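You operate a simulated robot arm through the tools that you are given. There is no shell and no other tool. Be economical: measure what you need, move in short steps, check, and stop when the job is done.

You are at the controls of a simulated two-armed robot. One attempt, no reset.

## Task
Hold the scanner still on the desk and press its blue button to read the HEAVY tag.
Fine: hang the tag at the white mark first; then scanner into its cradle and clear the display.
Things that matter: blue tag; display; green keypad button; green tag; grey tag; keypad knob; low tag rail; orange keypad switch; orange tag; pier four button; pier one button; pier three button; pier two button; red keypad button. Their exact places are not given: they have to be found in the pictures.

The check looks at the end state, three seconds after you hand in, the way a careful person would. Anything else that was tipped, shoved, dropped, spilled or broken makes it a failure.

## Robot
Two 7-joint arms with fingered hands on one trunk, on a base that drives. Base frame: it is fixed to the floor where the robot stands at the start and does not move with it; the origin is under the middle of the robot, x ahead of it, y to its left, z up. Units: mm, degrees, N and s.
The left shoulder is at the start at [30, 136, 1205], the right one opposite. Places, roughly: display [700, 600, 900]; green keypad button [600, 400, 900]; keypad knob [600, 600, 900]; low tag rail [800, -200, 900]; orange keypad switch [600, 500, 900]; pier four button [600, 500, 900]; pier one button [700, 500, 900]; pier three button [700, 400, 900]; pier two button [700, 400, 900]; red keypad button [600, 400, 900]; release button [600, -300, 900]; scanner button [600, -100, 900]; scanner cradle [600, 200, 900]. Payload 5 kg a hand.
Tool frame (each hand has its own): the origin (TCP) lies between the finger pads and is the grasp point; the fingertips stand 42 mm ahead of it; z points along the fingers, y is the line along which they close. Largest opening 208 mm; the body of the gripper starts 119 mm behind the TCP. The gripper is a hand of 4 fingers: y runs from the thumb to the fingers, the wrist lies at [0, 0, -332] in the tool frame.
Orientation is told as [roll, pitch, yaw] about the base's x, y, z axes, in that order, counted from this pose: with the fingers straight down and closing along the base's y, the tool's x points along the base's -x, its y along +y and its z along -z.

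## Interface
- The arms move only by the tool play_rows. It takes "left_series", "right_series" or both (then of equal length, played together; a hand with none holds still); each is a list of rows, each a list of 6 numbers: the shift along the tool's x, y, z in units of 20 mm (1.0 is 20 mm), then the turn, a rotation vector about the tool's x, y, z in units of 4 degrees (1.0 is 4 degrees). In form: [[tx, ty, tz, rx, ry, rz], ...]. A call has 1 to 10 rows; each row shifts and turns the commanded pose from where the row before left it, along the tool's axes as they then stand. A call with a number of a shift or a turn outside -1 to 1 is refused whole. A row lasts 0.2 s, in which the tool goes at most 50 mm and 8.6 degrees; a call with a longer step from one row to the next is refused whole. A pose out of reach is approached as far as the arm can. The call stops where the force on the tool passes 90 N (or 10 N more than at its start, if that is more) or the arm is blocked; 0.2 s more then pass. In this call time passes only in rows, and 0.2 s behind the last. It gives the time, the measured TCP pose, the force on the tool (base axes), the opening and the grip force at its end, in the units of the frame above (readings bear some noise), with the torque about the TCP (base axes, N m) and any sound that the robot's microphone picked up.
- Cameras (640 x 400 px; columns grow to the right, rows downward): "scene" is now at [40.6, 19.1, 1922.7]; the picture's right is [0.24, -0.97, -0.00], its down [-0.80, -0.20, -0.57] and it looks along [0.55, 0.14, -0.82] (base axes); focal length 248 px, centre (320, 200). "left" rides on the left gripper at [-101, 0, -145] in its tool frame; the picture's right is [0.00, -1.00, 0.00], its down [0.82, 0.00, -0.57] and it looks along [0.57, 0.00, 0.82] (tool axes); focal length 261 px, centre (320, 200). "right" rides on the right gripper at [101, 0, -145] in its tool frame; the picture's right is [0.00, 1.00, 0.00], its down [-0.82, 0.00, -0.57] and it looks along [-0.57, 0.00, 0.82] (tool axes); focal length 261 px, centre (320, 200).
- get_image(camera): a new picture of that camera. It takes no simulated time.
- lift_body(by): slides the trunk up (or, below 0, down) by that many mm; the arms and the scene camera ride with it, the base frame stays. It gives what a move gives, with no picture.
- roll_base(legs): drives the robot by 1 to 6 legs, each [ahead, left, turn to the left] in mm, mm and degrees, along the robot's own axes; the way and the turn of a leg run together, so that a leg with both is an arc; at most 1500 mm and 180 degrees a leg. The arms and the cameras ride along, it lands a little off, and it stops where it bumps. It gives what a move gives.
- finger_targets(finger1, finger2, finger3, thumb_bend, hand): sets how far each is bent, from 0 (flat) to 1 (curled in); at 0.3 the hand is open as for a grip, at 0.7 the pads meet at the TCP. One left out holds its place. A second passes; each finger stops where it meets its share of the squeeze, and holds until it gets a number again. It is the only way to open and close the hand. It gives what a move gives, with no picture; readings hold the bend of each and the force on the fingers (four entries, about 0 where the hand has none), thumb and palm.
- head_to(pan, tilt): turns the head with the scene camera to pan (to the left, within 143 degrees either way) and tilt (down, from -29 to 69), counted from straight ahead of the robot. It gives what a move gives.
- point_at(camera, pixels): for up to 12 pixels [column, row] of the newest picture of that camera ("zoom" is the newest enlarged one), the place [x, y, z] in the base frame of the surface seen there, good to about 2 mm. It takes no simulated time.
- zoom(camera, box): a new picture of the part [left, top, right, bottom] of that camera's present view, enlarged. It takes no simulated time.
- close_job(): hands the job in; it is judged then, once.

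Keep the steps short. Do not move on a guess: measure, check each grasp and each placing, and mend mistakes. In all there are 80 turns and 70 pictures (those below and enlarged ones count). Leave the grippers open and the arms clear of the work at the hand-in unless told otherwise, and finish with a single line.

The tools are called after "Call:" as a command line: name --argument value ..., lists and objects as JSON in quotes. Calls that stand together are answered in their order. play_rows: Moves the arms, as the interface text tells. Its arguments: {"type":"object","properties":{"left_series":{"type":"array","items":{"type":"array","items":{"type":"number"}}},"right_series":{"type":"array","items":{"type":"array","items":{"type":"number"}}}},"required":[]} The other tools are called the same way: lift_body (by) slides the trunk up or down; finger_targets (finger1, finger2, finger3, thumb_bend, hand) moves the fingers one by one; roll_base (legs) drives the base; head_to (pan, tilt) turns the head that bears the scene camera; get_image (camera) takes a picture; point_at (camera, pixels) gives the place of the surface under pixels of a picture; zoom (camera, box) takes an enlarged picture of a part of a camera's view; close_job () hands the job in.

At the start:

```text
time: 0.0
left_tcp_pos: [719.0, 215.8, 1208.9]
left_orientation: [0.0, 0.0, -0.1]
left_ft_force: [-0.2, -0.3, 0.9]
left_torque: [-0.01, 0.0, 0.0]
left_grip_width: 207.6
left_grasp_force: 0.1
left_shape: jaw
left_bend: [0.3, 0.3, 0.3, 0.3]
left_finger forces: [0.0, 0.0, 0.0, 0.0, 0.0, 0.1]
right_tcp_pos: [633.4, -294.8, 1247.1]
right_orientation: [-0.1, -0.1, -0.1]
right_ft_force: [-1.2, 0.7, -0.7]
right_torque: [-0.02, 0.01, 0.0]
right_grip_width: 207.9
right_grasp_force: 0.0
right_shape: jaw
right_bend: [0.3, 0.3, 0.3, 0.3]
right_finger forces: [0.1, 0.1, 0.0, 0.1, 0.0, 0.0]
trunk travel left (down, up): [-225.0, 265.0]
robot x, y, heading: [-1.1, 0.7, -0.0]
head pan, tilt: [13.9, 55.2]
```

scene: 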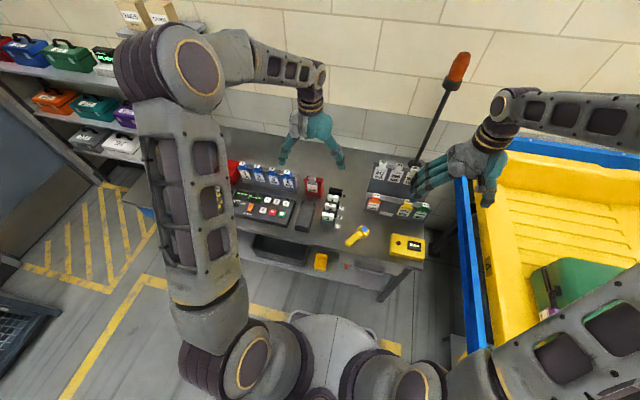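
right: 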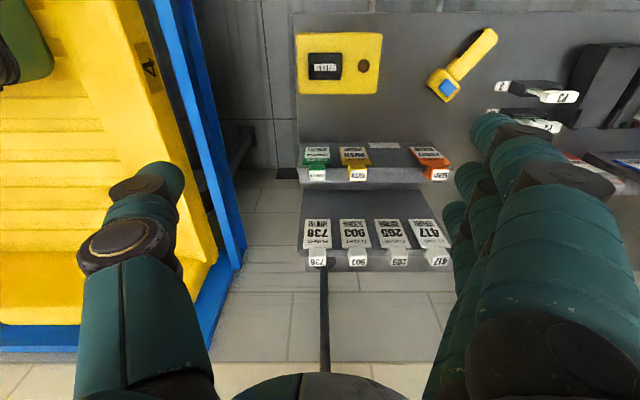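
left: 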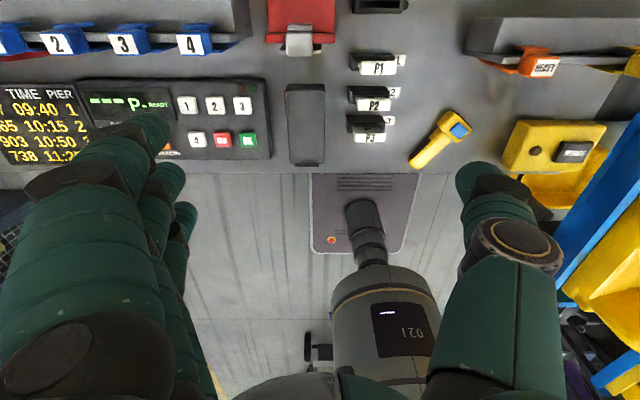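

I see the desk with a yellow scanner, low tag rail with tags, and a keypad. I'll enlarge the views to read them.

Call:
zoom --camera "right" --box '[280, 20, 600, 220]'

Call:
zoom --camera "left" --box '[320, 0, 640, 200]'

Call:
zoom --camera "left" --box '[0, 0, 320, 200]'

Call:
zoom --camera "scene" --box '[220, 140, 440, 278]'

```text
2.00 times, centred on (440, 120) of right
```

zoom: 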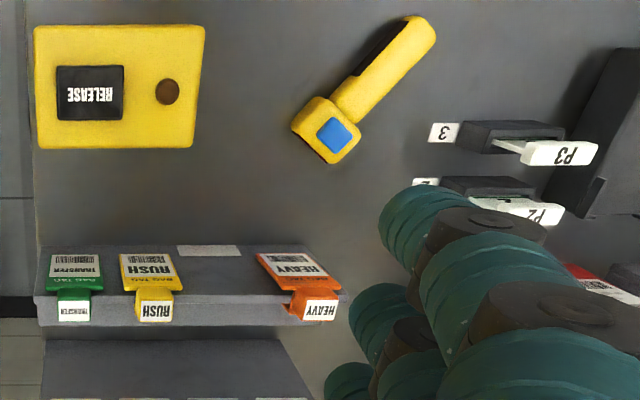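

```text
2.00 times, centred on (480, 100) of left
```

zoom: 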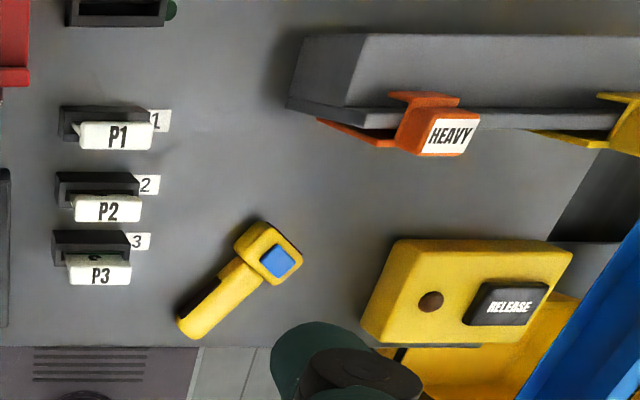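

```text
2.00 times, centred on (160, 100) of left
```

zoom: 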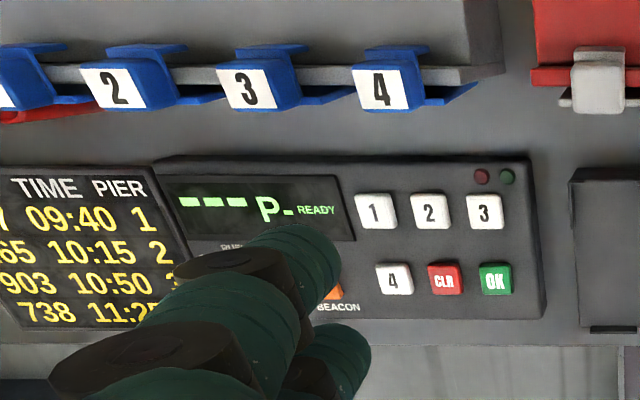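

```text
2.90 times, centred on (330, 209) of scene
```

zoom: 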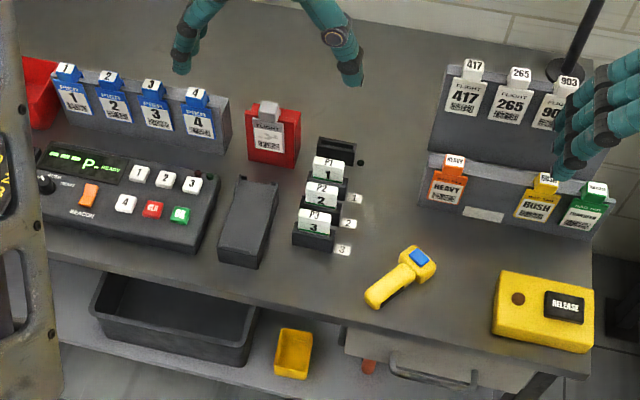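

I'll measure the scanner, the rail, tags, white mark, cradle and the keypad from the enlarged scene picture.

Call:
point_at --camera "zoom" --pixels '[[418, 257], [372, 300], [410, 275], [390, 287], [455, 162], [446, 192], [484, 215], [545, 180], [535, 208], [430, 160], [425, 198], [410, 320]]'

Call:
point_at --camera "zoom" --pixels '[[240, 181], [256, 184], [240, 205], [245, 240], [232, 262], [277, 188], [152, 209], [181, 215], [90, 194], [222, 245], [85, 165], [318, 165]]'

Call:
zoom --camera "scene" --box '[335, 150, 435, 213]'

Call:
zoom --camera "scene" --box '[280, 190, 380, 253]'

```text
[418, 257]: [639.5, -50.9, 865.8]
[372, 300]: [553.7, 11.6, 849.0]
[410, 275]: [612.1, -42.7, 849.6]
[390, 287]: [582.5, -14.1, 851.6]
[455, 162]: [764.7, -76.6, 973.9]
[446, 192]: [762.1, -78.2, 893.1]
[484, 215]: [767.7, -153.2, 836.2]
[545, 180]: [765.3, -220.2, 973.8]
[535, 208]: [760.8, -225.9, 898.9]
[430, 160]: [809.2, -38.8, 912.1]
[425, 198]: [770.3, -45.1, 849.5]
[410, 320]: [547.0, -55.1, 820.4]
```

```text
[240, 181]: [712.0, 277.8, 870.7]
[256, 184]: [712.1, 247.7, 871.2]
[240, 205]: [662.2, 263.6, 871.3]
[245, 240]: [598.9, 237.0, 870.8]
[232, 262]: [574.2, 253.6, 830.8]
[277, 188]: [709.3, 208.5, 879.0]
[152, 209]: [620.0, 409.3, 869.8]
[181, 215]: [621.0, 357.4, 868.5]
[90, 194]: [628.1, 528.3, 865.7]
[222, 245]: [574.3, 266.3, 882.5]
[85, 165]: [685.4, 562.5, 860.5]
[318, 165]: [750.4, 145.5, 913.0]
```

```text
6.35 times, centred on (385, 182) of scene
```

zoom: 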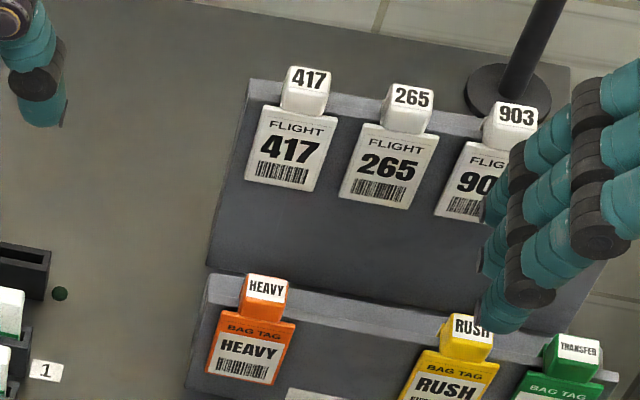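

```text
6.35 times, centred on (330, 222) of scene
```

zoom: 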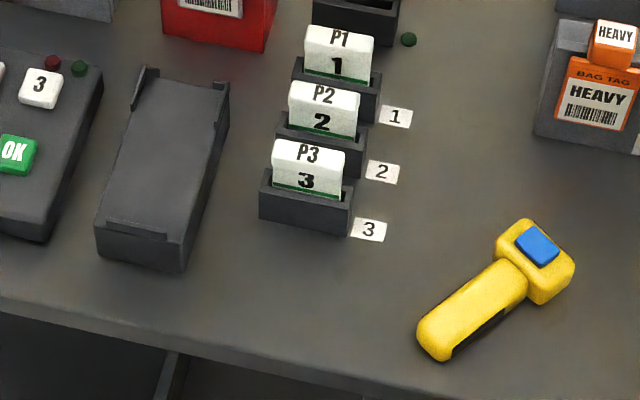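

The scanner axis runs from (554,12) to (640,-51), which aims at the white mark near y=-153. I'll look closer at the tag's hook and the scanner from the right camera.

Call:
zoom --camera "right" --box '[340, 130, 460, 205]'

Call:
point_at --camera "zoom" --pixels '[[455, 215], [545, 215], [455, 245], [555, 250], [490, 190], [440, 90], [540, 120], [230, 60], [150, 60], [315, 65], [200, 150], [380, 190]]'

Call:
zoom --camera "left" --box '[470, 20, 630, 120]'

Call:
point_at --camera "zoom" --pixels '[[250, 140], [255, 165], [230, 170], [245, 225], [310, 160], [270, 120], [220, 155], [140, 165], [260, 50], [100, 100], [400, 160], [60, 160]]'

```text
5.33 times, centred on (400, 168) of right
```

zoom: 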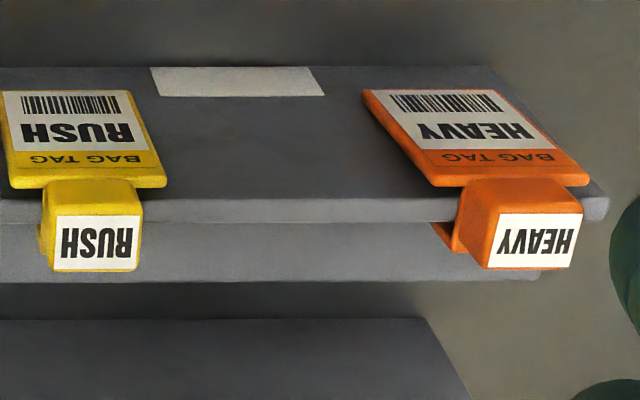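

```text
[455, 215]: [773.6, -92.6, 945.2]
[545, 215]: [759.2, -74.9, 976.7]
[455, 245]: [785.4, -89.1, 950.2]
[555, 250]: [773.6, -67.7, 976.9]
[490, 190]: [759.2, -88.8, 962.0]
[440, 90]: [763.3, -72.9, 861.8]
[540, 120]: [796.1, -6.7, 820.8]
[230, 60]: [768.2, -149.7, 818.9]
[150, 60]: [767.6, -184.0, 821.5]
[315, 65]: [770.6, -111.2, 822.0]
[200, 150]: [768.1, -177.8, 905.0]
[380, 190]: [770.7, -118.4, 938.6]
```

```text
4.00 times, centred on (550, 70) of left
```

zoom: 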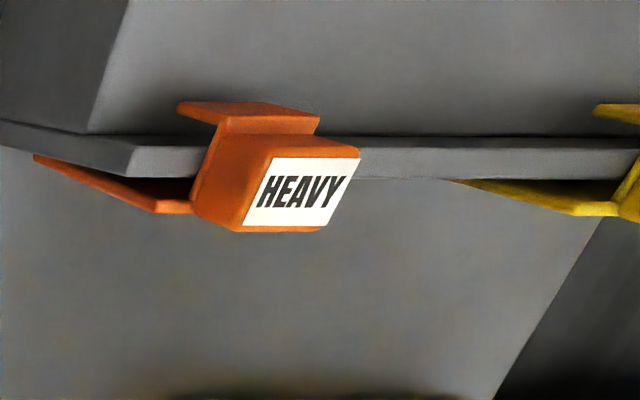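

```text
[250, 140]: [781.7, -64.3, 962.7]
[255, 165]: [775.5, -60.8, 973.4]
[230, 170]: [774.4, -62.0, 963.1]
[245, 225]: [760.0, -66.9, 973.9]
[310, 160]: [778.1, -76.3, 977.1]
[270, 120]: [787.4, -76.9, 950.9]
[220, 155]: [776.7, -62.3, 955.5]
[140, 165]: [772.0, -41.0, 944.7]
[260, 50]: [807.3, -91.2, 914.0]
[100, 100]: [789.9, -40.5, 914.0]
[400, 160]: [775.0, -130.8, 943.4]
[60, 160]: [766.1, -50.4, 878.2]
```

The tag's tab is a block at x 759–781, y -62…-91, z 945–977; its hook straddles a rail whose top is at z 944. Sliding it along y slightly lifted is enough. I check the upper tier clearance and the white mark ends.

Call:
zoom --camera "scene" --box '[355, 150, 435, 220]'

Call:
point_at --camera "right" --pixels '[[371, 145], [398, 145], [384, 145], [317, 248], [320, 233], [430, 248], [428, 232], [425, 262], [440, 262], [345, 175], [318, 173], [324, 300]]'

Call:
point_at --camera "scene" --pixels '[[382, 165], [378, 180], [375, 180], [399, 167], [417, 162]]'

```text
5.71 times, centred on (395, 185) of scene
```

zoom: 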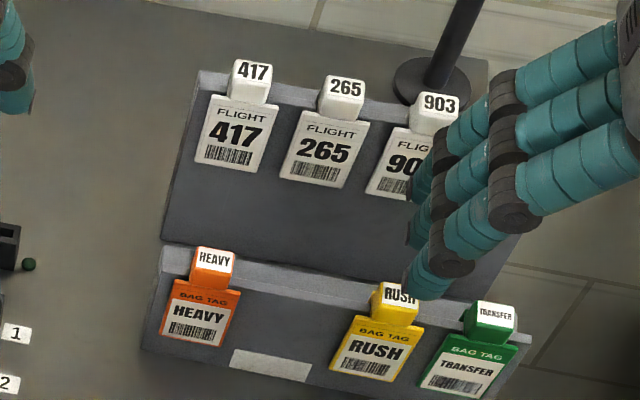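

```text
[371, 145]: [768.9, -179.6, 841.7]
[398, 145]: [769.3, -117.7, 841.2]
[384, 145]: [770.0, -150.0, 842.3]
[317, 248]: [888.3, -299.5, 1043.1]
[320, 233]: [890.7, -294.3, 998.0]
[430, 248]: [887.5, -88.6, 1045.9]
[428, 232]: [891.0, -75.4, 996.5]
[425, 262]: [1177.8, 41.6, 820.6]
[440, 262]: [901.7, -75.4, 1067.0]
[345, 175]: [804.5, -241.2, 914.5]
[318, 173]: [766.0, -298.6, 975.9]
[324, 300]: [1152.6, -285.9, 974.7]
```

```text
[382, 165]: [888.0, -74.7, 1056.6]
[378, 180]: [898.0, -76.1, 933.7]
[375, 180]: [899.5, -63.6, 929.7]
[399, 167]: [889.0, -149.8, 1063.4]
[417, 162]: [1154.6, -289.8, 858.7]
```

Upper tier (x≥887) is clear of the tag. The mark centre is y≈-149, so the tag shift is about -72 mm. I narrow the right hand to bend 0.5 and bring it over the tag tab.

Call:
finger_targets --hand "right" --finger1 0.52 --finger2 0.52 --finger3 0.52 --thumb_bend 0.52

Call:
play_rows --right_series '[[-0.68, 1, 0.4, 0, 0, 0], [-0.68, 1, 0.4, 0, 0, 0], [-0.68, 1, 0.4, 0, 0, 0], [-0.68, 1, 0.4, 0, 0, 0], [-0.68, 1, 0.4, 0, 0, 0], [-0.68, 1, 0.4, 0, 0, 0], [-0.68, 1, 0.4, 0, 0, 0], [-0.68, 1, 0.4, 0, 0, 0], [-0.68, 1, 0.4, 0, 0, 0], [-0.68, 1, 0.4, 0, 0, 0]]'

Call:
get_image --camera "right"

```text
time: 1.0
left_tcp_pos: [719.5, 217.7, 1209.0]
left_orientation: [-0.1, 0.0, 0.0]
left_ft_force: [0.0, 0.0, 1.2]
left_torque: [-0.01, 0.0, -0.01]
left_grip_width: 207.6
left_grasp_force: 0.0
left_shape: jaw
left_bend: [0.3, 0.3, 0.3, 0.3]
left_finger forces: [0.0, 0.0, 0.0, 0.0, 0.0, 0.0]
right_tcp_pos: [633.3, -296.1, 1247.2]
right_orientation: [0.0, 0.0, 0.0]
right_ft_force: [0.0, 0.8, 0.4]
right_torque: [-0.01, 0.03, 0.02]
right_grip_width: 111.2
right_grasp_force: 0.0
right_shape: fingers
right_bend: [0.52, 0.52, 0.52, 0.52]
right_finger forces: [0.0, 0.0, 0.1, 0.1, 0.0, 0.0]
trunk travel left (down, up): [-225.0, 265.0]
robot x, y, heading: [-1.3, -1.0, -0.3]
head pan, tilt: [13.9, 55.2]
```

```text
time: 3.2
left_tcp_pos: [721.7, 217.3, 1207.8]
left_orientation: [0.0, 0.1, 0.1]
left_ft_force: [0.4, 0.8, 0.0]
left_torque: [-0.11, 0.06, 0.01]
left_grip_width: 207.8
left_grasp_force: 0.1
left_shape: jaw
left_bend: [0.3, 0.3, 0.3, 0.3]
left_finger forces: [0.1, 0.0, 0.0, 0.0, 0.1, 0.0]
right_tcp_pos: [771.6, -94.8, 1167.4]
right_orientation: [-0.1, -0.1, 0.0]
right_ft_force: [0.6, 1.0, -0.2]
right_torque: [-0.04, 0.09, 0.01]
right_grip_width: 111.2
right_grasp_force: 0.1
right_shape: fingers
right_bend: [0.52, 0.52, 0.52, 0.52]
right_finger forces: [0.1, 0.0, 0.1, 0.0, 0.1, 0.0]
trunk travel left (down, up): [-225.0, 265.0]
robot x, y, heading: [3.0, 4.1, 0.2]
head pan, tilt: [13.9, 55.2]
```

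```text
57 pictures are left
```

right: 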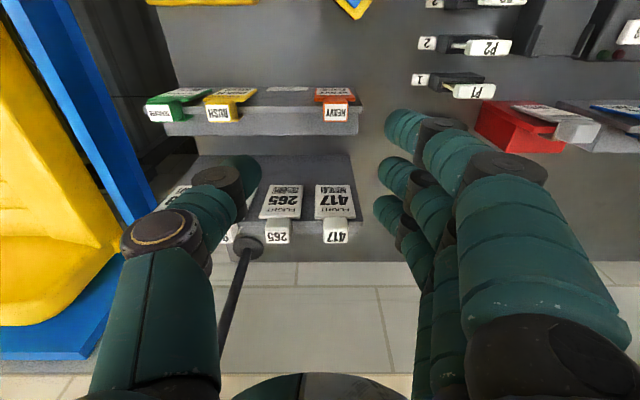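

At (771.6,-94.8,1167). Next I centre on y=-76.5 and descend to z≈1040, then look.

Call:
play_rows --right_series '[[0.12, 0.9, 0, 0, 0, 0], [0, 0, 1, 0, 0, 0], [0, 0, 1, 0, 0, 0], [0, 0, 1, 0, 0, 0], [0, 0, 1, 0, 0, 0], [0, 0, 1, 0, 0, 0], [0, 0, 1, 0, 0, 0], [0, 0, 0.3, 0, 0, 0]]'

Call:
get_image --camera "right"

Call:
zoom --camera "scene" --box '[320, 130, 440, 205]'

```text
time: 5.0
left_tcp_pos: [718.8, 218.2, 1209.0]
left_orientation: [0.0, -0.1, 0.0]
left_ft_force: [0.1, 0.3, -0.3]
left_torque: [-0.05, -0.03, 0.02]
left_grip_width: 207.7
left_grasp_force: 0.0
left_shape: jaw
left_bend: [0.3, 0.3, 0.3, 0.3]
left_finger forces: [0.0, 0.0, 0.1, 0.1, 0.0, 0.0]
right_tcp_pos: [767.2, -78.6, 1040.6]
right_orientation: [0.0, 0.0, 0.0]
right_ft_force: [0.3, 0.7, 0.0]
right_torque: [-0.02, 0.01, -0.05]
right_grip_width: 111.2
right_grasp_force: 0.0
right_shape: fingers
right_bend: [0.52, 0.52, 0.52, 0.52]
right_finger forces: [0.1, 0.0, 0.0, 0.0, 0.0, 0.0]
trunk travel left (down, up): [-225.0, 265.0]
robot x, y, heading: [-1.4, -0.9, -0.2]
head pan, tilt: [13.9, 55.2]
```

```text
56 pictures are left
```

right: 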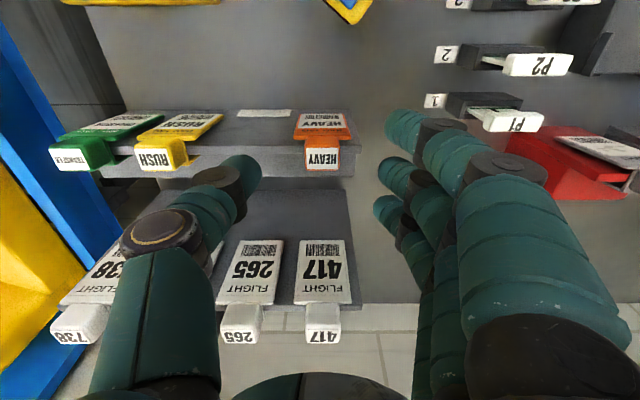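

```text
5.33 times, centred on (380, 168) of scene
```

zoom: 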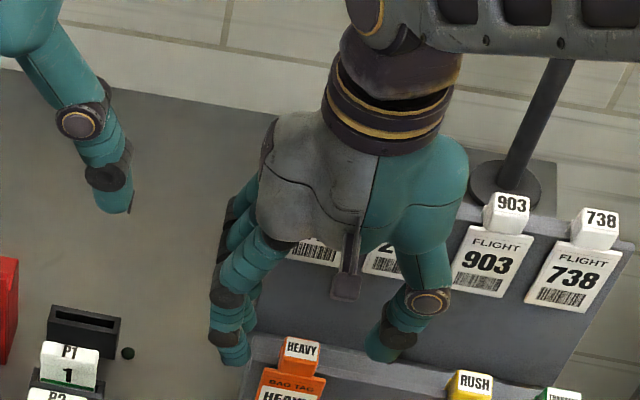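

Hand is centred over the HEAVY tab with thumb and fingers either side. I descend to z≈992 so tips reach z≈950, then close gently.

Call:
play_rows --right_series '[[-0.1, 0.1, 0.8, 0, 0, 0], [0, 0, 0.8, 0, 0, 0], [0, 0, 0.8, 0, 0, 0]]'

Call:
finger_targets --hand "right" --finger1 0.6 --finger2 0.6 --finger3 0.6 --thumb_bend 0.6

Call:
get_image --camera "right"

```text
time: 5.8
left_tcp_pos: [716.9, 219.0, 1211.1]
left_orientation: [0.0, -0.1, 0.0]
left_ft_force: [-0.3, 0.7, 0.9]
left_torque: [-0.03, -0.09, 0.0]
left_grip_width: 207.9
left_grasp_force: 0.0
left_shape: jaw
left_bend: [0.3, 0.3, 0.3, 0.3]
left_finger forces: [0.0, 0.0, 0.1, 0.0, 0.0, 0.0]
right_tcp_pos: [768.8, -74.0, 997.3]
right_orientation: [-0.1, -0.5, 0.0]
right_ft_force: [-2.5, 0.5, 27.0]
right_torque: [-1.99, 0.06, -0.14]
right_grip_width: 111.9
right_grasp_force: 13.9
right_shape: fingers
right_bend: [0.52, 0.52, 0.52, 0.52]
right_finger forces: [0.0, 0.0, 0.1, 0.0, 28.0, 0.0]
trunk travel left (down, up): [-225.0, 265.0]
robot x, y, heading: [2.3, 0.5, -0.1]
head pan, tilt: [13.9, 55.2]
```

```text
time: 6.8
left_tcp_pos: [718.4, 216.3, 1210.3]
left_orientation: [0.1, -0.2, 0.0]
left_ft_force: [0.4, 0.2, 0.0]
left_torque: [-0.01, 0.03, 0.02]
left_grip_width: 207.9
left_grasp_force: 0.0
left_shape: jaw
left_bend: [0.3, 0.3, 0.3, 0.3]
left_finger forces: [0.1, 0.1, 0.0, 0.0, 0.1, 0.0]
right_tcp_pos: [769.6, -75.6, 996.1]
right_orientation: [0.0, -0.2, 0.1]
right_ft_force: [4.6, -15.5, 47.1]
right_torque: [-3.94, -0.21, 0.22]
right_grip_width: 89.1
right_grasp_force: 23.6
right_shape: fingers
right_bend: [0.6, 0.6, 0.6, 0.58]
right_finger forces: [0.0, 0.0, 0.0, 0.0, 46.6, 0.0]
trunk travel left (down, up): [-225.0, 265.0]
robot x, y, heading: [0.4, -2.1, 0.3]
head pan, tilt: [13.9, 55.2]
```

```text
54 pictures are left
```

right: 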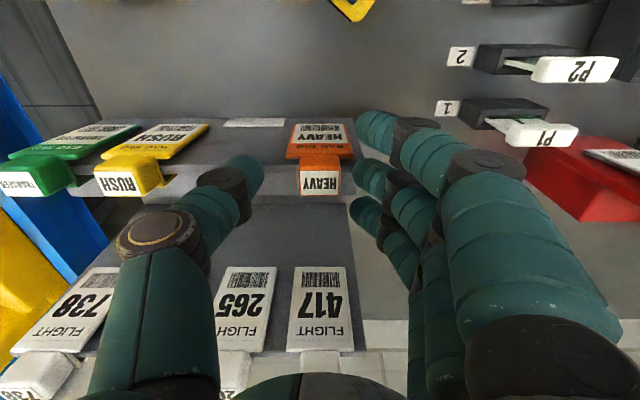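

The thumb is pressing on the rail top (46 N). I raise 12 mm right away, then close on the tab.

Call:
play_rows --right_series '[[0, 0, -0.6, 0, 0, 0]]'

Call:
zoom --camera "scene" --box '[340, 150, 420, 200]'

```text
time: 7.2
left_tcp_pos: [720.0, 219.8, 1207.7]
left_orientation: [0.0, 0.1, 0.2]
left_ft_force: [0.5, 0.7, 0.3]
left_torque: [-0.07, 0.04, 0.01]
left_grip_width: 207.7
left_grasp_force: 0.0
left_shape: jaw
left_bend: [0.3, 0.3, 0.3, 0.3]
left_finger forces: [0.0, 0.0, 0.0, 0.0, 0.0, 0.0]
right_tcp_pos: [767.7, -71.4, 1001.8]
right_orientation: [0.1, 0.4, 0.1]
right_ft_force: [0.2, 0.4, -0.6]
right_torque: [-0.03, 0.03, 0.02]
right_grip_width: 71.9
right_grasp_force: 0.0
right_shape: fingers
right_bend: [0.6, 0.6, 0.6, 0.6]
right_finger forces: [0.0, 0.0, 0.1, 0.0, 0.0, 0.0]
trunk travel left (down, up): [-225.0, 265.0]
robot x, y, heading: [-3.1, 1.0, 0.2]
head pan, tilt: [13.9, 55.2]
```

```text
8.00 times, centred on (380, 175) of scene
```

zoom: 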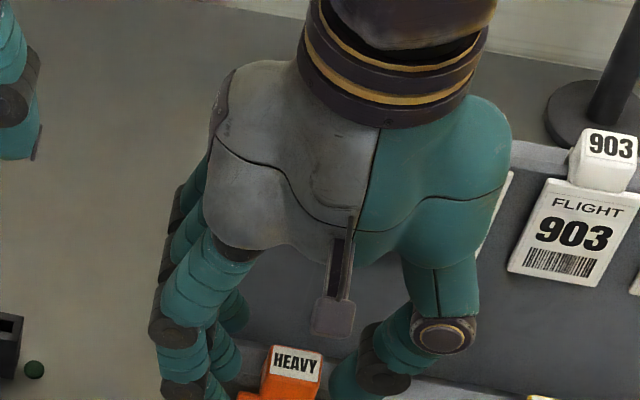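

Force is gone. Now closing on the tab.

Call:
finger_targets --hand "right" --finger1 0.72 --finger2 0.72 --finger3 0.72 --thumb_bend 0.72

Call:
get_image --camera "right"

Call:
zoom --camera "scene" --box '[340, 165, 420, 215]'

```text
time: 8.2
left_tcp_pos: [721.3, 217.4, 1208.8]
left_orientation: [-0.1, 0.0, 0.0]
left_ft_force: [-0.2, -0.9, -0.4]
left_torque: [-0.01, -0.03, -0.02]
left_grip_width: 207.6
left_grasp_force: 0.1
left_shape: jaw
left_bend: [0.3, 0.3, 0.3, 0.3]
left_finger forces: [0.0, 0.1, 0.0, 0.0, 0.1, 0.0]
right_tcp_pos: [769.7, -75.3, 1004.0]
right_orientation: [0.0, 0.0, -0.1]
right_ft_force: [-0.3, 0.5, -1.4]
right_torque: [-0.01, 0.03, 0.02]
right_grip_width: 32.5
right_grasp_force: 11.7
right_shape: fingers
right_bend: [0.72, 0.62, 0.72, 0.69]
right_finger forces: [0.0, 11.9, 0.1, 0.0, 11.7, 0.1]
trunk travel left (down, up): [-225.0, 265.0]
robot x, y, heading: [0.1, 0.8, 0.1]
head pan, tilt: [13.9, 55.2]
```

```text
52 pictures are left
```

right: 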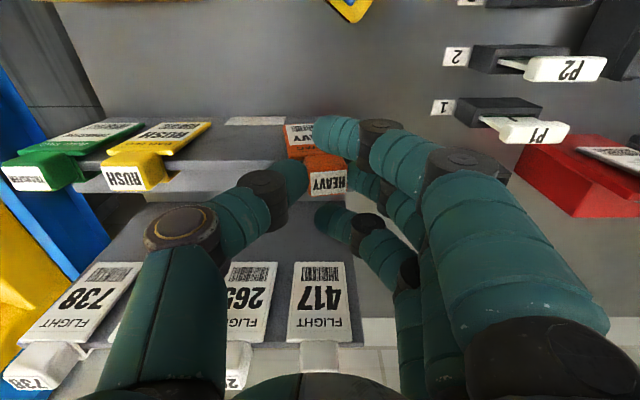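

```text
8.00 times, centred on (380, 190) of scene
```

zoom: 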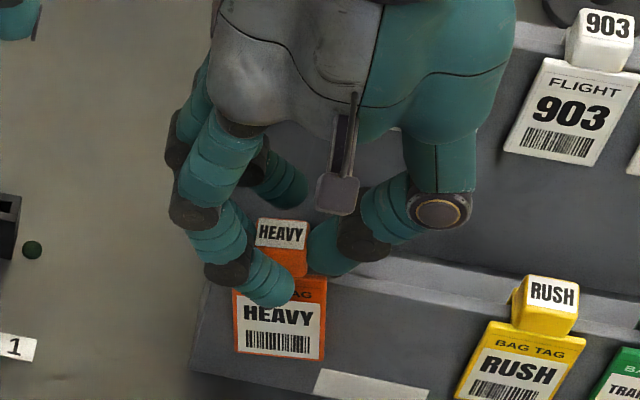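

Gripped at ~12 N by middle finger and thumb. I lift 8 mm and slide 72 mm to -y along the rail.

Call:
play_rows --right_series '[[0, 0, -0.4, 0, 0, 0], [0, -0.6, 0, 0, 0, 0], [0, -0.6, 0, 0, 0, 0], [0, -0.6, 0, 0, 0, 0], [0, -0.6, 0, 0, 0, 0], [0, -0.6, 0, 0, 0, 0], [0, -0.6, 0, 0, 0, 0]]'

Call:
get_image --camera "right"

Call:
zoom --camera "scene" --box '[340, 165, 420, 215]'

```text
time: 9.8
left_tcp_pos: [720.2, 217.0, 1208.4]
left_orientation: [0.0, 0.0, 0.0]
left_ft_force: [0.0, -0.4, -0.8]
left_torque: [0.07, 0.02, 0.01]
left_grip_width: 207.9
left_grasp_force: 0.1
left_shape: jaw
left_bend: [0.3, 0.3, 0.3, 0.3]
left_finger forces: [0.1, 0.0, 0.0, 0.0, 0.1, 0.0]
right_tcp_pos: [770.7, -148.1, 1012.9]
right_orientation: [-0.1, 0.0, 0.0]
right_ft_force: [0.9, -0.7, -1.7]
right_torque: [0.02, 0.01, 0.03]
right_grip_width: 32.3
right_grasp_force: 11.6
right_shape: fingers
right_bend: [0.72, 0.62, 0.72, 0.69]
right_finger forces: [0.0, 11.9, 0.0, 0.0, 11.8, 0.1]
trunk travel left (down, up): [-225.0, 265.0]
robot x, y, heading: [0.1, -1.5, -0.2]
head pan, tilt: [13.9, 55.2]
```

```text
50 pictures are left
```

right: 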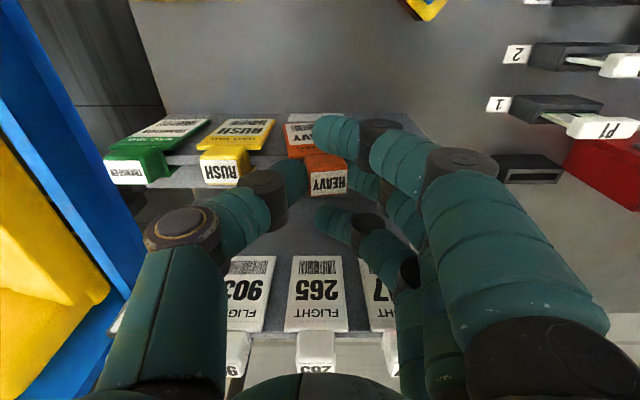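

```text
8.00 times, centred on (380, 190) of scene
```

zoom: 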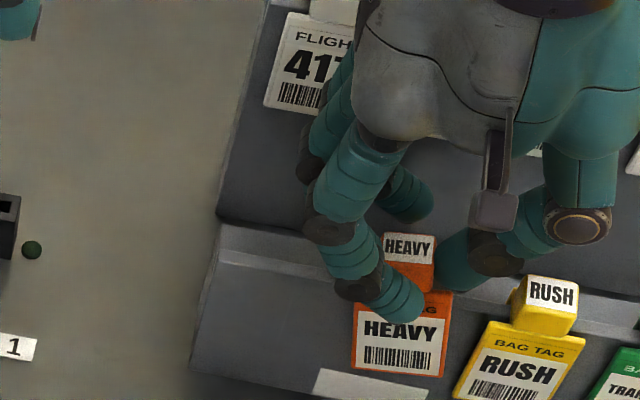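

Tag slid. I check its position against the mark.

Call:
point_at --camera "zoom" --pixels '[[355, 350], [440, 365], [355, 365], [437, 373], [320, 380], [423, 394], [388, 256], [432, 262], [410, 245], [370, 385]]'

Call:
zoom --camera "right" --box '[240, 90, 400, 190]'

```text
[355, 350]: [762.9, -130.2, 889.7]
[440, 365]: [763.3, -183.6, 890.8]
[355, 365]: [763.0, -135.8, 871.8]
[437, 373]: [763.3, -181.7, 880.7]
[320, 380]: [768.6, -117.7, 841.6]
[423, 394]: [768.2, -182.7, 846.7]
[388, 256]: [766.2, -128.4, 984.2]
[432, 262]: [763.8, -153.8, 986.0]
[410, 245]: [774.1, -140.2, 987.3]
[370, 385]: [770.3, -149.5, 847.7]
```

```text
4.00 times, centred on (320, 140) of right
```

zoom: 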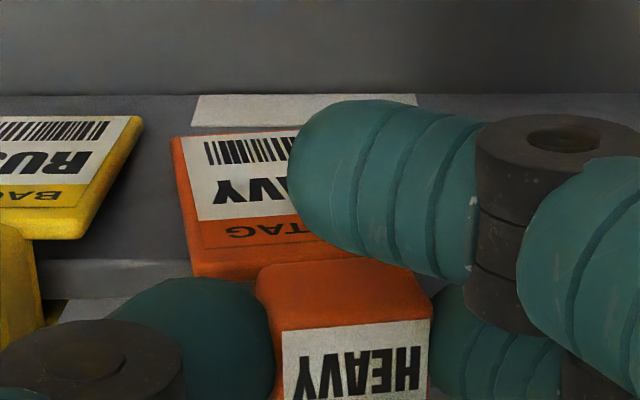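

The tag seems slightly tilted in the grip (tab y≈-141, plate ≈-157). I lower it onto the rail, where it should straighten, and look.

Call:
play_rows --right_series '[[0, 0, 0.2, 0, 0, 0], [0, 0, 0.2, 0, 0, 0]]'

Call:
zoom --camera "scene" --box '[340, 165, 420, 215]'

```text
time: 10.4
left_tcp_pos: [720.0, 217.3, 1208.4]
left_orientation: [0.0, 0.0, 0.0]
left_ft_force: [-0.2, -0.2, -0.2]
left_torque: [-0.01, 0.0, -0.01]
left_grip_width: 208.1
left_grasp_force: 0.0
left_shape: jaw
left_bend: [0.3, 0.3, 0.3, 0.3]
left_finger forces: [0.0, 0.0, 0.0, 0.0, 0.0, 0.0]
right_tcp_pos: [770.1, -147.9, 1004.5]
right_orientation: [0.0, 0.0, -0.1]
right_ft_force: [-0.5, -0.1, -1.0]
right_torque: [-0.01, 0.03, -0.01]
right_grip_width: 32.5
right_grasp_force: 12.2
right_shape: fingers
right_bend: [0.72, 0.62, 0.72, 0.69]
right_finger forces: [0.0, 11.9, 0.0, 0.1, 11.8, 0.1]
trunk travel left (down, up): [-225.0, 265.0]
robot x, y, heading: [-3.4, 3.1, 0.1]
head pan, tilt: [13.9, 55.2]
```

```text
8.00 times, centred on (380, 190) of scene
```

zoom: 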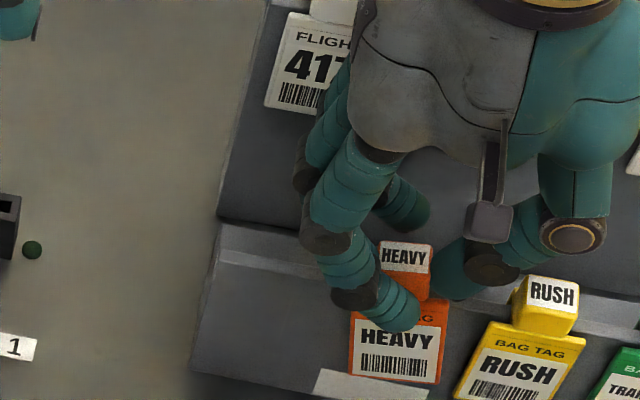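

Now opening gently.

Call:
finger_targets --hand "right" --finger1 0.58 --finger2 0.56 --finger3 0.58 --thumb_bend 0.62

Call:
zoom --camera "scene" --box '[340, 165, 420, 215]'

Call:
point_at --camera "zoom" --pixels '[[355, 350], [440, 365], [357, 365], [433, 375], [320, 380], [423, 394], [382, 256], [428, 262], [405, 245], [370, 385]]'

```text
time: 11.4
left_tcp_pos: [719.4, 216.1, 1208.8]
left_orientation: [0.0, 0.0, 0.0]
left_ft_force: [0.2, 1.0, 0.4]
left_torque: [-0.02, -0.01, -0.02]
left_grip_width: 207.9
left_grasp_force: 0.1
left_shape: jaw
left_bend: [0.3, 0.3, 0.3, 0.3]
left_finger forces: [0.0, 0.1, 0.0, 0.1, 0.0, 0.0]
right_tcp_pos: [769.0, -146.5, 1004.7]
right_orientation: [0.0, 0.0, 0.0]
right_ft_force: [-0.4, 0.1, 0.3]
right_torque: [-0.03, -0.02, 0.01]
right_grip_width: 72.7
right_grasp_force: 0.0
right_shape: fingers
right_bend: [0.57, 0.56, 0.57, 0.62]
right_finger forces: [0.0, 0.0, 0.0, 0.0, 0.0, 0.0]
trunk travel left (down, up): [-225.0, 265.0]
robot x, y, heading: [-3.9, -0.4, 0.2]
head pan, tilt: [13.9, 55.2]
```

```text
8.00 times, centred on (380, 190) of scene
```

zoom: 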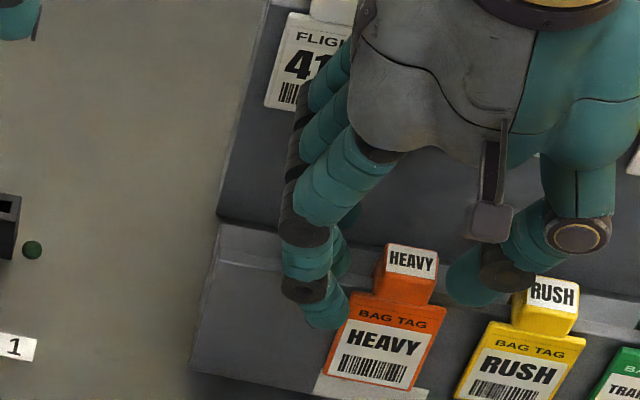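

```text
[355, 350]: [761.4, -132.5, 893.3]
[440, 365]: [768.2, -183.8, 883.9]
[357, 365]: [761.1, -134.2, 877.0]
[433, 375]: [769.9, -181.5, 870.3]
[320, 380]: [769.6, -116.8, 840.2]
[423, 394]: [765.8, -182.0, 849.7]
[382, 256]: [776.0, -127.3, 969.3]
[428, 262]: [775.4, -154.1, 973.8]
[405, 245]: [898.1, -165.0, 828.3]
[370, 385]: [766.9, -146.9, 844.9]
```

The tag hung straight, now centred above the mark. I verify numbers.

Call:
point_at --camera "zoom" --pixels '[[333, 360], [418, 375], [345, 325], [434, 335], [316, 385], [422, 396], [392, 260], [433, 266], [375, 370]]'

Call:
play_rows --right_series '[[0, -0.15, -0.6, 0, 0, 0], [0, 0, -1, 0, 0, 0], [0, 0, -1, 0, 0, 0], [0, 0, -1, 0, 0, 0], [0, 0, -1, 0, 0, 0], [0, 0, -1, 0, 0, 0]]'

Call:
get_image --camera "right"

```text
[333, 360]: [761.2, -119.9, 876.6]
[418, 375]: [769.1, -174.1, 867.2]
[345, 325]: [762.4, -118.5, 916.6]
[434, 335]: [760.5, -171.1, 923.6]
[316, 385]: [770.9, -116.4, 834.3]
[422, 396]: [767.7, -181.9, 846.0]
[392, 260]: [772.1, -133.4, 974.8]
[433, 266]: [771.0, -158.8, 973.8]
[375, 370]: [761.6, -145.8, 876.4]
```

```text
time: 12.8
left_tcp_pos: [719.7, 216.8, 1208.6]
left_orientation: [0.0, 0.0, 0.0]
left_ft_force: [-0.5, -0.4, 0.2]
left_torque: [-0.02, -0.01, 0.0]
left_grip_width: 207.7
left_grasp_force: 0.1
left_shape: jaw
left_bend: [0.3, 0.3, 0.3, 0.3]
left_finger forces: [0.0, 0.0, 0.0, 0.0, 0.0, 0.1]
right_tcp_pos: [768.7, -151.1, 1117.2]
right_orientation: [0.0, 0.0, 0.0]
right_ft_force: [-0.9, 0.5, -0.3]
right_torque: [0.0, -0.07, -0.01]
right_grip_width: 72.8
right_grasp_force: 0.0
right_shape: fingers
right_bend: [0.57, 0.56, 0.57, 0.62]
right_finger forces: [0.0, 0.1, 0.0, 0.1, 0.0, 0.0]
trunk travel left (down, up): [-225.0, 265.0]
robot x, y, heading: [2.5, 0.1, 0.1]
head pan, tilt: [13.9, 55.2]
```

```text
45 pictures are left
```

right: 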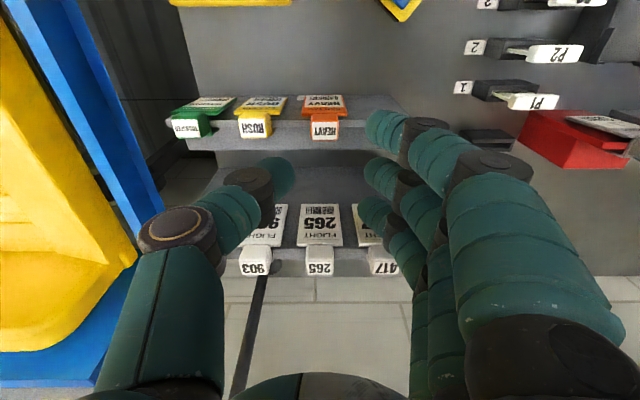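

Tag centre y≈-146 vs mark -149: good. Now I measure the scanner precisely.

Call:
zoom --camera "scene" --box '[330, 215, 394, 255]'

```text
10.00 times, centred on (362, 235) of scene
```

zoom: 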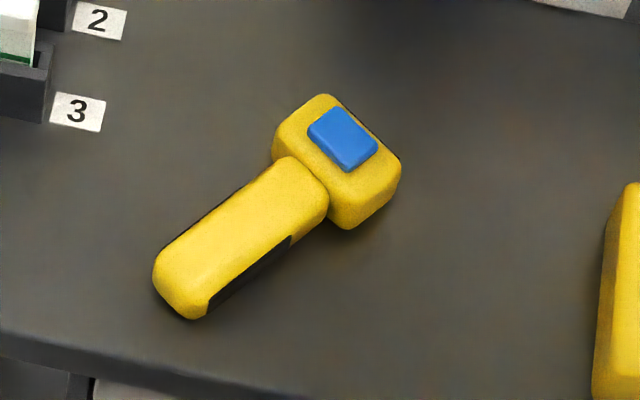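

Call:
point_at --camera "zoom" --pixels '[[342, 137], [315, 130], [372, 148], [325, 102], [395, 160], [345, 195], [285, 135], [290, 165], [322, 200], [175, 270], [215, 295], [240, 230]]'

Call:
zoom --camera "left" --box '[380, 80, 540, 180]'

Call:
point_at --camera "zoom" --pixels '[[130, 320], [190, 240], [240, 210], [170, 340], [235, 255], [320, 190], [355, 150], [270, 130]]'

```text
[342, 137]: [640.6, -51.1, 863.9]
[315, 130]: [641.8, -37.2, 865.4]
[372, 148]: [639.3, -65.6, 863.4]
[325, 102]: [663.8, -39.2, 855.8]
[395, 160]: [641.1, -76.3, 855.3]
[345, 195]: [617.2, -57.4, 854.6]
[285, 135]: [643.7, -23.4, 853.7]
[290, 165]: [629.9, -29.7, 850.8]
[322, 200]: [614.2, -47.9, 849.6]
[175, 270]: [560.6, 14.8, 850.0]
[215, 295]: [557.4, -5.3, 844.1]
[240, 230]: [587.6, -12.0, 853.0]
```

```text
4.00 times, centred on (460, 130) of left
```

zoom: 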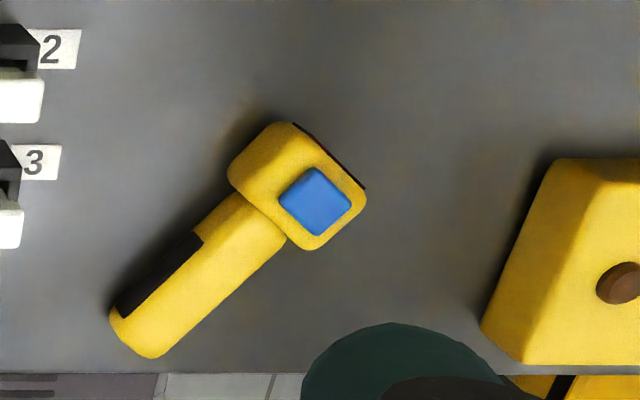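

```text
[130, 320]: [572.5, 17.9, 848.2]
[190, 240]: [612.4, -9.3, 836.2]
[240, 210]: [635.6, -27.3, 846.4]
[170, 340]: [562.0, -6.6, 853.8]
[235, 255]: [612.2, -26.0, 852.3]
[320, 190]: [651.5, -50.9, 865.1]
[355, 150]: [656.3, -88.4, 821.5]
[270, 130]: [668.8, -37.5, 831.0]
```

Scanner: handle axis from (559,5) to button (640.5,-51,864), heading ≈-35°, handle top z 851, desk 820. Plan: left hand grips the handle (yaw -35, leaning back 20°), right thumb presses the button. First bring the left hand near, and curl the right fingers.

Call:
play_rows --left_series '[[0.8, -0.985, 0.8, 0, 0, 0], [0.8, -0.985, 0.8, 0, 0, 0], [0.8, -0.985, 0.8, 0, 0, 0], [0.8, -0.985, 0.8, 0, 0, 0], [0.8, -0.985, 0.8, 0, 0, 0], [0.8, -0.985, 0.8, 0, 0, 0], [0.8, -0.985, 0.8, 0, 0, 0], [0.8, -0.985, 0.8, 0, 0, 0], [0.8, -0.985, 0.8, 0, 0, 0], [0.8, -0.985, 0.8, 0, 0, 0]]'

Call:
play_rows --left_series '[[0, 0, 0, 0, 0, 0.9722], [0, 0, 0, 0, 0, 0.9722], [0, 0, 0, 0, 0, 0.9722], [0, 0, 0, 0, 0, 0.9722], [0, 0, 0, 0, 0, 0.9722], [0, 0, 0, 0, 0, 0.9722], [0, 0, 0, 0, 0, 0.9722], [0, 0, 0, 0, 0, 0.9722], [0, 0, 0, 0, 0, 0.9722]]'

Call:
finger_targets --hand "right" --finger1 1.0 --finger2 1.0 --finger3 1.0 --thumb_bend 0.6

Call:
get_image --camera "right"

Call:
get_image --camera "scene"

```text
time: 15.0
left_tcp_pos: [558.5, 18.9, 1050.7]
left_orientation: [0.0, 0.0, 0.1]
left_ft_force: [0.8, 0.3, -0.2]
left_torque: [0.06, 0.03, 0.04]
left_grip_width: 207.9
left_grasp_force: 0.0
left_shape: jaw
left_bend: [0.3, 0.3, 0.3, 0.3]
left_finger forces: [0.0, 0.0, 0.0, 0.0, 0.0, 0.0]
right_tcp_pos: [768.8, -152.0, 1116.1]
right_orientation: [-0.1, 0.0, -0.1]
right_ft_force: [-0.4, -1.4, 0.0]
right_torque: [0.11, 0.01, 0.04]
right_grip_width: 72.8
right_grasp_force: 0.2
right_shape: fingers
right_bend: [0.57, 0.56, 0.57, 0.62]
right_finger forces: [0.0, 0.0, 0.1, 0.0, 0.0, 0.1]
trunk travel left (down, up): [-225.0, 265.0]
robot x, y, heading: [2.3, -0.6, -0.0]
head pan, tilt: [13.9, 55.2]
```

```text
time: 17.0
left_tcp_pos: [560.8, 21.0, 1048.8]
left_orientation: [0.0, 0.0, -35.1]
left_ft_force: [-0.5, -0.6, 1.3]
left_torque: [-0.02, 0.0, 0.05]
left_grip_width: 208.0
left_grasp_force: 0.1
left_shape: jaw
left_bend: [0.3, 0.3, 0.3, 0.3]
left_finger forces: [0.0, 0.1, 0.0, 0.0, 0.0, 0.0]
right_tcp_pos: [769.5, -150.1, 1116.4]
right_orientation: [-0.1, 0.0, 0.0]
right_ft_force: [0.4, -0.1, 0.2]
right_torque: [0.02, 0.01, 0.03]
right_grip_width: 72.8
right_grasp_force: 0.1
right_shape: fingers
right_bend: [0.57, 0.56, 0.57, 0.62]
right_finger forces: [0.0, 0.1, 0.0, 0.0, 0.0, 0.0]
trunk travel left (down, up): [-225.0, 265.0]
robot x, y, heading: [2.6, -2.7, 0.0]
head pan, tilt: [13.9, 55.2]
```

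```text
time: 18.0
left_tcp_pos: [559.7, 19.7, 1048.8]
left_orientation: [0.1, 0.0, -34.9]
left_ft_force: [0.2, -0.4, -0.1]
left_torque: [0.0, -0.01, -0.02]
left_grip_width: 207.9
left_grasp_force: 0.0
left_shape: jaw
left_bend: [0.3, 0.3, 0.3, 0.3]
left_finger forces: [0.0, 0.0, 0.0, 0.0, 0.0, 0.0]
right_tcp_pos: [769.1, -150.9, 1116.3]
right_orientation: [0.0, 0.0, 0.0]
right_ft_force: [-0.6, 0.6, -0.2]
right_torque: [-0.01, 0.04, 0.01]
right_grip_width: 76.8
right_grasp_force: 0.0
right_shape: fingers
right_bend: [1.0, 1.0, 1.0, 0.6]
right_finger forces: [0.1, 0.0, 0.0, 0.0, 0.0, 0.0]
trunk travel left (down, up): [-225.0, 265.0]
robot x, y, heading: [-4.1, -1.7, 0.1]
head pan, tilt: [13.9, 55.2]
```

```text
42 pictures are left
```

right: 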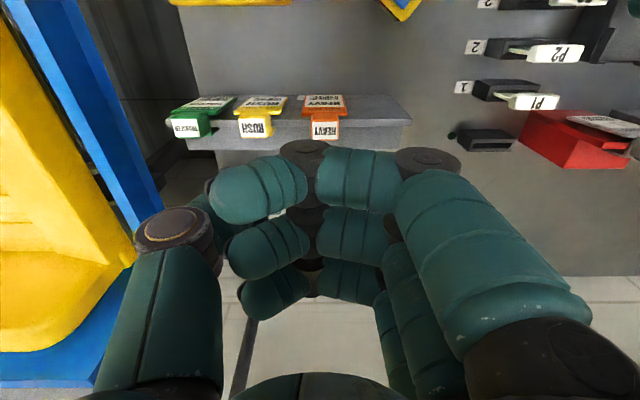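

```text
41 pictures are left
```

scene: 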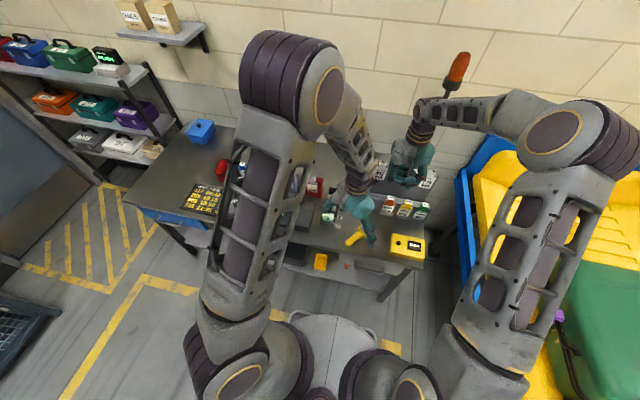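

Fingers curl out of the way; I measure how far curled knuckles reach versus the thumb, and check with a scene enlargement.

Call:
point_at --camera "right" --pixels '[[305, 148], [350, 165], [260, 190], [200, 200], [425, 160], [185, 225], [310, 215]]'

Call:
zoom --camera "scene" --box '[330, 110, 450, 185]'

Call:
get_image --camera "left"

```text
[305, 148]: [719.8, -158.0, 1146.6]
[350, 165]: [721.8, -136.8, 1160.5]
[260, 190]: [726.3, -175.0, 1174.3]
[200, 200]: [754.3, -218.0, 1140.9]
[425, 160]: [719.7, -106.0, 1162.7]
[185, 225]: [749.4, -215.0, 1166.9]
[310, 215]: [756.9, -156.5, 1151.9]
```

```text
5.33 times, centred on (390, 148) of scene
```

zoom: 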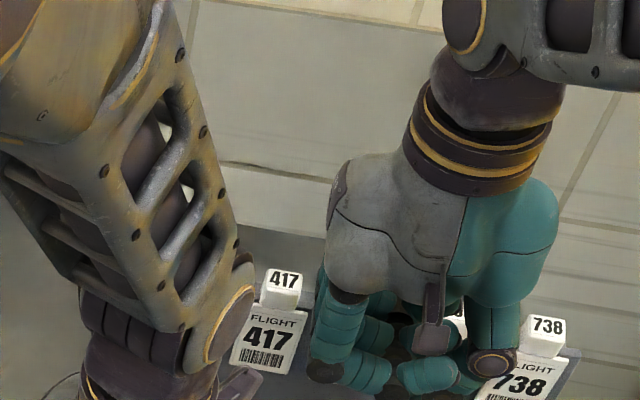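

```text
39 pictures are left
```

left: 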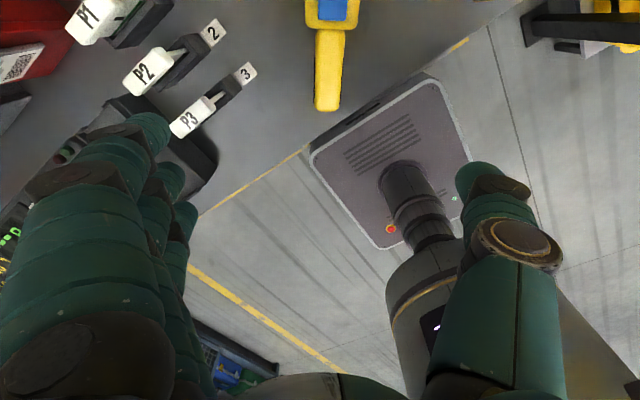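

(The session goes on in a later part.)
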